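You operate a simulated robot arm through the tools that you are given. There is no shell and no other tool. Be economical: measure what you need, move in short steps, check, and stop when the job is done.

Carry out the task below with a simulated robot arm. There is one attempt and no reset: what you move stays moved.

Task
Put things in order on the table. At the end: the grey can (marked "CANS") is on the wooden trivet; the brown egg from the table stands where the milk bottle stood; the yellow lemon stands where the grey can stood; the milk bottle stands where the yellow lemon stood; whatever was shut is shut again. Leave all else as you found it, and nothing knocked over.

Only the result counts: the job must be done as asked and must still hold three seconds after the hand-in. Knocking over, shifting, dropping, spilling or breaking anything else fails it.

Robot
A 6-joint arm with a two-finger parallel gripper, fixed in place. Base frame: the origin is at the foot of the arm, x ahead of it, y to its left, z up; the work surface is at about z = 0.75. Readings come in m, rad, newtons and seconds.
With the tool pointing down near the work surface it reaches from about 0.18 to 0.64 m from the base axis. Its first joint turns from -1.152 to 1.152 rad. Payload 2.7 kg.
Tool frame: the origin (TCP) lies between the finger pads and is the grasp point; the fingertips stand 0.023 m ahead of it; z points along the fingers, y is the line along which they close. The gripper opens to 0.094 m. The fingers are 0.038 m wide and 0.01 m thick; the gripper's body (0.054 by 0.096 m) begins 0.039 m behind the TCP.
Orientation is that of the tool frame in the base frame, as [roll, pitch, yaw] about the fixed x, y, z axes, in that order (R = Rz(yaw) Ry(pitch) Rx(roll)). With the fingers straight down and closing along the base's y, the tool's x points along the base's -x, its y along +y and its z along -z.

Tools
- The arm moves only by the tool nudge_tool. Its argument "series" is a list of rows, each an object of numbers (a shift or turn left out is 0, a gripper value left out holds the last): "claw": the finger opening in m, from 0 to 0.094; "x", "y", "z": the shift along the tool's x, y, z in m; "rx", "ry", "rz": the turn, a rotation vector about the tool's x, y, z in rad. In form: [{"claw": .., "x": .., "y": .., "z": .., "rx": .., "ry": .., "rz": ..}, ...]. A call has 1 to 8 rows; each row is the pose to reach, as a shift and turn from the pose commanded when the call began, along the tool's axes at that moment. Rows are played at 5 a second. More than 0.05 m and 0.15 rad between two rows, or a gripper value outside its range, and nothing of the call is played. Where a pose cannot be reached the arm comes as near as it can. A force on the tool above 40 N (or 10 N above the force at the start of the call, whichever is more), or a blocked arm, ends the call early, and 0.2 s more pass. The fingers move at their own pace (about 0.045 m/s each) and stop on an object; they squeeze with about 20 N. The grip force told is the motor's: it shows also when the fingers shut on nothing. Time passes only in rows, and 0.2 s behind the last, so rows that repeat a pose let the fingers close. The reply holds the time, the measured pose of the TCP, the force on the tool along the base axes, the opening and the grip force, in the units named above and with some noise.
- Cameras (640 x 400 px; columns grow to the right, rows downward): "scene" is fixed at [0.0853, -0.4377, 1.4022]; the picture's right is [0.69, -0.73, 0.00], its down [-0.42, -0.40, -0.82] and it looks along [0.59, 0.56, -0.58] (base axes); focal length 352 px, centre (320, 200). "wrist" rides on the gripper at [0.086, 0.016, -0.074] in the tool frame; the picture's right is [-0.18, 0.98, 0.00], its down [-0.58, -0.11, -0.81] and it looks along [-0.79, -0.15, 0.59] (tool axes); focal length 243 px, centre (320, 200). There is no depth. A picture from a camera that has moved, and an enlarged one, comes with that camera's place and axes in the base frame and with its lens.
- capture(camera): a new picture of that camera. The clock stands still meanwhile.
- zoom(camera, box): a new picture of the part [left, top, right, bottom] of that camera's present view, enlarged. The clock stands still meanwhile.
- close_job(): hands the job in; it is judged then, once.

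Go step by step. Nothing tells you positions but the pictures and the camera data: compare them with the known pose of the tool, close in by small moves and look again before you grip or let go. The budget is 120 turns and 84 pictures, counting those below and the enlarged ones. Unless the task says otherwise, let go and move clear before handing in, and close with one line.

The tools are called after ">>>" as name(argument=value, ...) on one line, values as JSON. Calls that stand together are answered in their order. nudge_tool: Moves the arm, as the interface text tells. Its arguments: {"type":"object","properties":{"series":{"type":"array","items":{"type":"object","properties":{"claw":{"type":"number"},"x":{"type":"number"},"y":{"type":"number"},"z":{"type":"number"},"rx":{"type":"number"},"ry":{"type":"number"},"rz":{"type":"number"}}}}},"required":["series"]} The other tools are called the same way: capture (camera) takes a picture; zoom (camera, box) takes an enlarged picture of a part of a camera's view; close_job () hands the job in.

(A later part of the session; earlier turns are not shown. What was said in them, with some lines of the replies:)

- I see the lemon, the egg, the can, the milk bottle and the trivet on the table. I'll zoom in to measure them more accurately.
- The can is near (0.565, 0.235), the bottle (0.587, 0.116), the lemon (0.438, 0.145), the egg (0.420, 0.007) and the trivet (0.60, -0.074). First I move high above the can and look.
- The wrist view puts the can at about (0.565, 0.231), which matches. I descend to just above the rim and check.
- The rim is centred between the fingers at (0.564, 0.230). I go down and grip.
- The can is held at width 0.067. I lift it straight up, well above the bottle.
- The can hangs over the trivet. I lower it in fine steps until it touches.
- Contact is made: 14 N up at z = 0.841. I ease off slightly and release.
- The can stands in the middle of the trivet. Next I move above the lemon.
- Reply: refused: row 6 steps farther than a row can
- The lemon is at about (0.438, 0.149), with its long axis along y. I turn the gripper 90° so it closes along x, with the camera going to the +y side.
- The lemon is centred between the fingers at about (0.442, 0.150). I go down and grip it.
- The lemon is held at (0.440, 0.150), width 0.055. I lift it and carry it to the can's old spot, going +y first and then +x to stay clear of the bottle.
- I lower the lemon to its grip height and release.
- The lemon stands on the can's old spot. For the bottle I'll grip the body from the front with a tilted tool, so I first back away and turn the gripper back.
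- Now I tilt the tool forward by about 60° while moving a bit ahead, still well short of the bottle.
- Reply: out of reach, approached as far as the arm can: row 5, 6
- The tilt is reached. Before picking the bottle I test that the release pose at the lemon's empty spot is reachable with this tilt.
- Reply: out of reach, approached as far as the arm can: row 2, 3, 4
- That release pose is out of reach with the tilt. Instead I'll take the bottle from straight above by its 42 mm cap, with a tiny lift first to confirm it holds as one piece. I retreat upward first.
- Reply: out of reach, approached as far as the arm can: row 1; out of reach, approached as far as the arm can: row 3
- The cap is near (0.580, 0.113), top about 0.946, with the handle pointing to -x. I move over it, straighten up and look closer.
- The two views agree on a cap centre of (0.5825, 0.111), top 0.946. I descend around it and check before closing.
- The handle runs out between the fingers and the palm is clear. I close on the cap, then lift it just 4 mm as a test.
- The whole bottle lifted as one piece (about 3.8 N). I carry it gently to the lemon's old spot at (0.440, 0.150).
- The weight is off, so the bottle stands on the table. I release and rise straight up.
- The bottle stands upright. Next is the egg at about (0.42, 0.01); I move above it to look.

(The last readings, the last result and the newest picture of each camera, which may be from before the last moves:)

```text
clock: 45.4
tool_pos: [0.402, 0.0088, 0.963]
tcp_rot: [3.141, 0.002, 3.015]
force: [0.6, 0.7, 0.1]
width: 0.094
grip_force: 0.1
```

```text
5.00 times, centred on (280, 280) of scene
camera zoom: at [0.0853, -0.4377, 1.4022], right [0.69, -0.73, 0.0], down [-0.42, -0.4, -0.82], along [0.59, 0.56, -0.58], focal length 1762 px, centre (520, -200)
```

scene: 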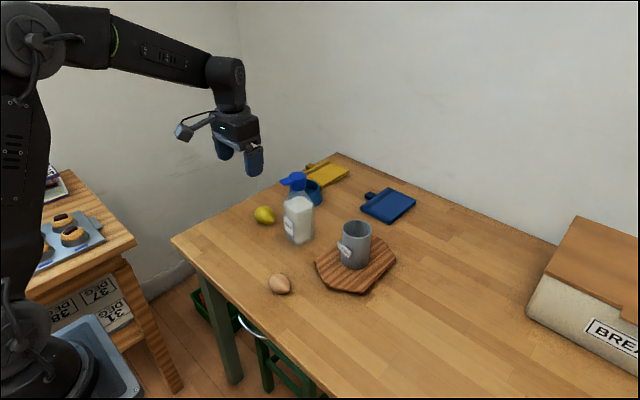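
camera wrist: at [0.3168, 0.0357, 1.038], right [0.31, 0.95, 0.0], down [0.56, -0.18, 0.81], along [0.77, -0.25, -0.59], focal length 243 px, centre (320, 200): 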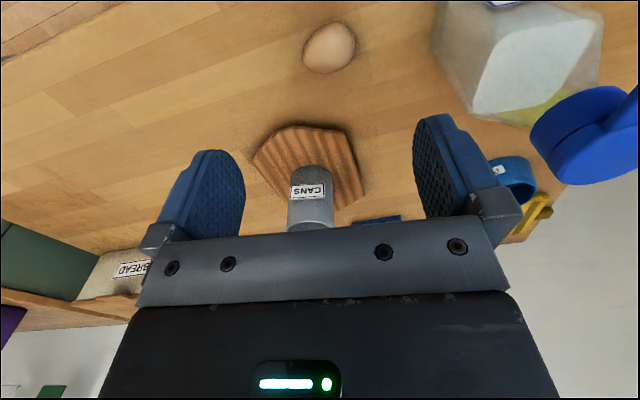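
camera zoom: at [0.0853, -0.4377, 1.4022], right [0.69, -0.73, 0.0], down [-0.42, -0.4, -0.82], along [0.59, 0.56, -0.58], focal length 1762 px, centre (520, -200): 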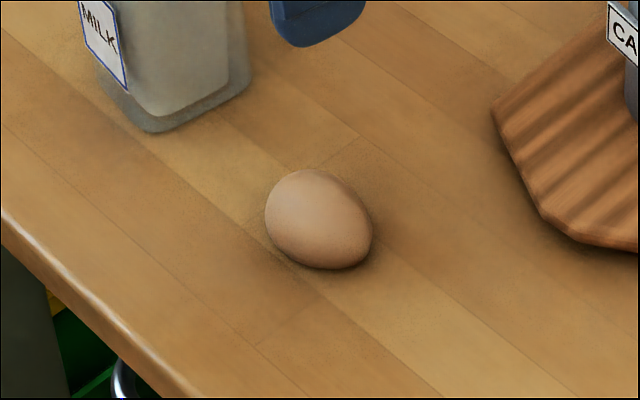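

The egg is centred near (0.420, 0.011), with its long axis about 15° off y. I turn the gripper to close across it, with the camera going to the -y side, away from the bottle.

>>> nudge_tool(series=[{"x": -0.0178, "y": 0.004, "rz": -0.14}, {"x": -0.0178, "y": 0.004, "rz": -0.28}, {"x": -0.0178, "y": 0.004, "rz": -0.42}, {"x": -0.0178, "y": 0.004, "rz": -0.56}, {"x": -0.0178, "y": 0.004, "rz": -0.7}, {"x": -0.0178, "y": 0.004, "rz": -0.84}, {"x": -0.0178, "y": 0.004, "rz": -0.98}, {"x": -0.0178, "y": 0.004, "rz": -1.12}])

>>> nudge_tool(series=[{"rz": -0.14}, {"rz": -0.28}, {"rz": -0.42}, {"rz": -0.56}, {"rz": -0.7}, {"rz": -0.85}, {"rz": -0.85, "z": 0.04}, {"rz": -0.85, "z": 0.08}])

>>> capture(camera="wrist")

>>> zoom(camera="scene", box=[220, 190, 340, 320])

```text
clock: 47.2
tool_pos: [0.4187, 0.0111, 0.9629]
tcp_rot: [3.14, 0.0, -2.15]
force: [0.3, 0.1, 0.3]
width: 0.094
grip_force: 0.2
```

```text
clock: 49.0
tool_pos: [0.4202, 0.0113, 0.8851]
tcp_rot: [-3.141, 0.001, -1.301]
force: [0.1, -0.1, -0.3]
width: 0.094
grip_force: 0.0
```

```text
41 pictures are left
camera wrist: at [0.4264, -0.0762, 0.959], right [-1.0, -0.09, 0.0], down [-0.05, 0.59, 0.81], along [-0.07, 0.8, -0.59], focal length 243 px, centre (320, 200)
```

wrist: 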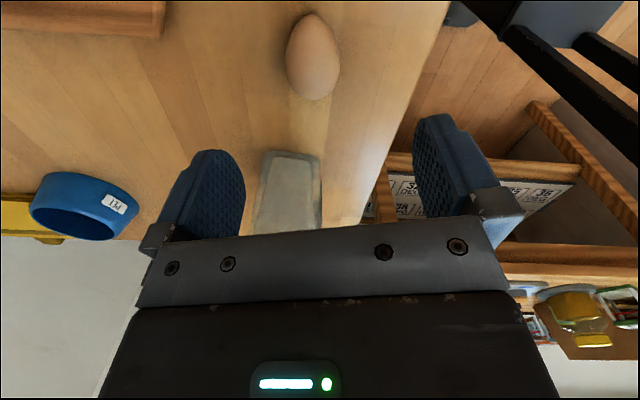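

```text
3.08 times, centred on (280, 255) of scene
camera zoom: at [0.0853, -0.4377, 1.4022], right [0.69, -0.73, 0.0], down [-0.42, -0.4, -0.82], along [0.59, 0.56, -0.58], focal length 1084 px, centre (443, 31)
```

zoom: 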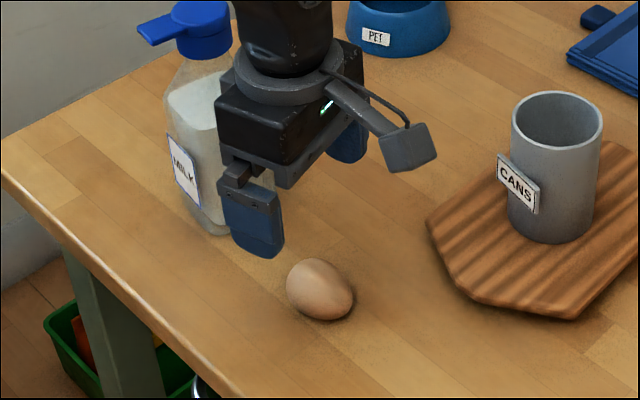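

The egg is at about (0.421, 0.008). I descend to z = 0.777, with the tips 4 mm above the table, and grip.

>>> nudge_tool(series=[{"x": 0.003, "z": 0.04}, {"x": 0.003, "z": 0.08}, {"x": 0.003, "z": 0.1}, {"x": 0.003, "z": 0.108}, {"x": 0.003, "z": 0.108, "claw": 0.06}, {"x": 0.003, "z": 0.108, "claw": 0.03}, {"x": 0.003, "z": 0.108, "claw": 0.03}, {"x": 0.003, "z": 0.108, "claw": 0.03}])

>>> capture(camera="wrist")

```text
clock: 50.8
tool_pos: [0.4196, 0.0077, 0.7761]
tcp_rot: [3.141, 0.0, -1.303]
force: [0.4, 0.6, 0.1]
width: 0.0413
grip_force: 20.2
```

```text
39 pictures are left
camera wrist: at [0.4265, -0.0813, 0.8504], right [-1.0, -0.08, 0.0], down [-0.05, 0.59, 0.81], along [-0.07, 0.8, -0.59], focal length 243 px, centre (320, 200)
```

wrist: 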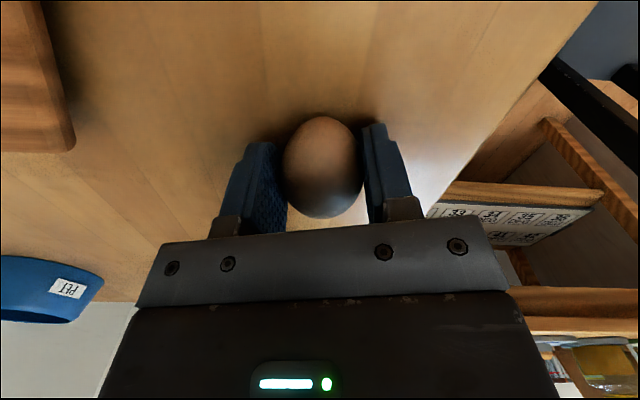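

The egg is held at width 0.041. I lift it and carry it to the bottle's old spot at (0.583, 0.112), clear of the bottle and the can.

>>> nudge_tool(series=[{"z": -0.015}, {"z": -0.06}, {"z": -0.1}, {"x": 0.0094, "y": -0.034, "z": -0.105}, {"x": 0.0187, "y": -0.0675, "z": -0.105}, {"x": -0.0065, "y": -0.107, "z": -0.105}, {"x": -0.0316, "y": -0.146, "z": -0.105}, {"x": -0.0568, "y": -0.1847, "z": -0.105}])

>>> capture(camera="wrist")

>>> capture(camera="scene")

```text
clock: 52.6
tool_pos: [0.5794, 0.1097, 0.8826]
tcp_rot: [3.14, 0.0, -1.301]
force: [0.4, -0.2, 0.2]
width: 0.0415
grip_force: 19.9
```

```text
38 pictures are left
camera wrist: at [0.5868, 0.0217, 0.9567], right [-1.0, -0.08, 0.0], down [-0.05, 0.59, 0.81], along [-0.07, 0.8, -0.59], focal length 243 px, centre (320, 200)
```

wrist: 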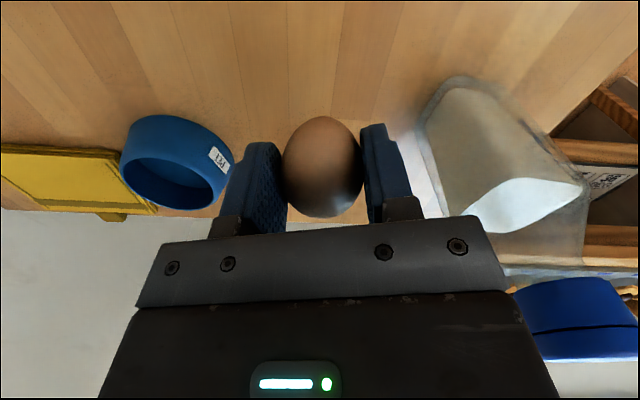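

```text
37 pictures are left
```

scene: 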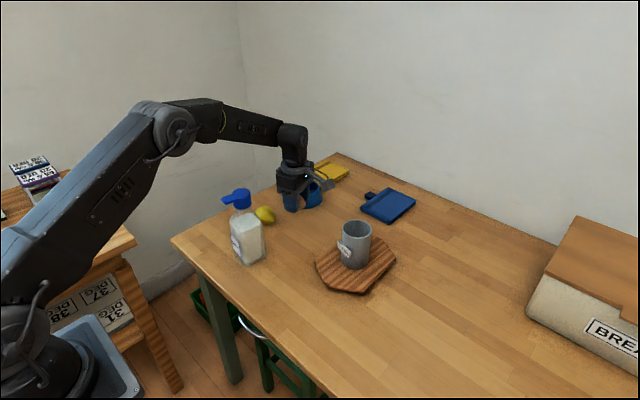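

I lower the egg to its original height and release gently.

>>> nudge_tool(series=[{"x": -0.001, "y": -0.001, "z": 0.04}, {"x": -0.001, "y": -0.001, "z": 0.08}, {"x": -0.001, "y": -0.001, "z": 0.098}, {"x": -0.001, "y": -0.001, "z": 0.104}, {"x": -0.001, "y": -0.001, "z": 0.105}, {"x": -0.001, "y": -0.001, "z": 0.105}])

>>> nudge_tool(series=[{"claw": 0.044}, {"claw": 0.05}, {"claw": 0.065}, {"claw": 0.08}, {"claw": 0.085}, {"z": -0.02}, {"z": -0.06}, {"z": -0.1}])

>>> capture(camera="wrist")

>>> zoom(camera="scene", box=[220, 150, 420, 310])

```text
clock: 54.0
tool_pos: [0.5824, 0.1145, 0.7751]
tcp_rot: [-3.139, 0.0, -1.302]
force: [-0.8, -0.1, 1.4]
width: 0.0415
grip_force: 19.8
```

```text
clock: 55.8
tool_pos: [0.582, 0.1144, 0.877]
tcp_rot: [3.141, 0.0, -1.302]
force: [-0.7, -0.2, -0.7]
width: 0.0847
grip_force: 0.1
```

```text
36 pictures are left
camera wrist: at [0.5898, 0.0266, 0.9513], right [-1.0, -0.08, 0.0], down [-0.05, 0.59, 0.81], along [-0.07, 0.8, -0.59], focal length 243 px, centre (320, 200)
```

wrist: 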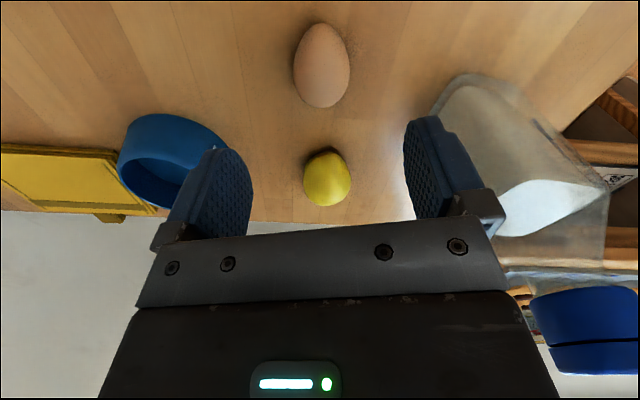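

```text
2.50 times, centred on (320, 230) of scene
camera zoom: at [0.0853, -0.4377, 1.4022], right [0.69, -0.73, 0.0], down [-0.42, -0.4, -0.82], along [0.59, 0.56, -0.58], focal length 881 px, centre (320, 125)
```

zoom: 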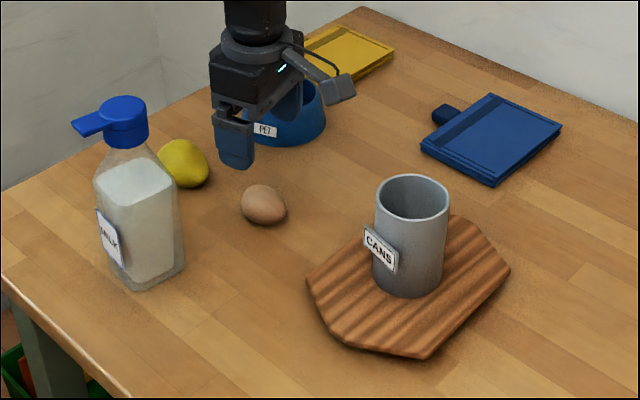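

The egg lies on the bottle's old spot. I raise the arm clear and take a last look.

>>> nudge_tool(series=[{"z": -0.04}, {"z": -0.08}, {"z": -0.12}, {"z": -0.16}, {"z": -0.2}, {"z": -0.2}, {"z": -0.2}])

>>> capture(camera="scene")

>>> zoom(camera="scene", box=[220, 150, 420, 310])

```text
clock: 57.4
tool_pos: [0.5827, 0.1152, 1.0745]
tcp_rot: [-3.14, 0.0, -1.301]
force: [0.1, 0.2, 0.5]
width: 0.085
grip_force: 0.1
```

```text
34 pictures are left
```

scene: 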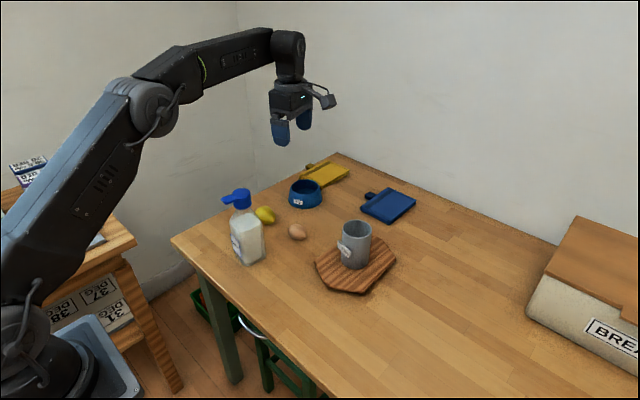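

```text
2.50 times, centred on (320, 230) of scene
camera zoom: at [0.0853, -0.4377, 1.4022], right [0.69, -0.73, 0.0], down [-0.42, -0.4, -0.82], along [0.59, 0.56, -0.58], focal length 881 px, centre (320, 125)
```

zoom: 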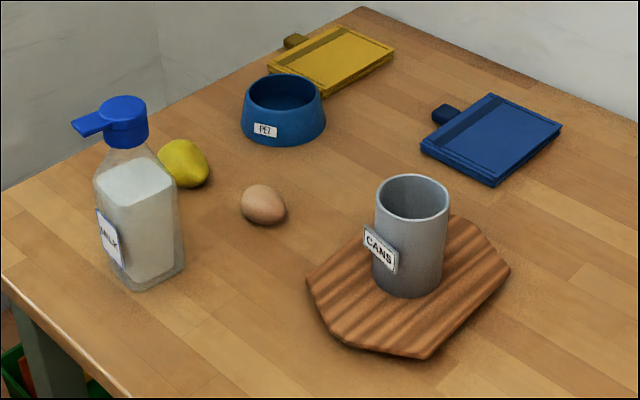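

All four things are in place and steady, nothing was opened, and the arm is clear. I hand in now.

>>> close_job()

```text
The job is handed in.
```

The job is handed in: the can is on the trivet, and the egg, lemon and milk bottle are on their new spots. In the last pictures everything was upright and nothing else looked moved. I opened nothing.
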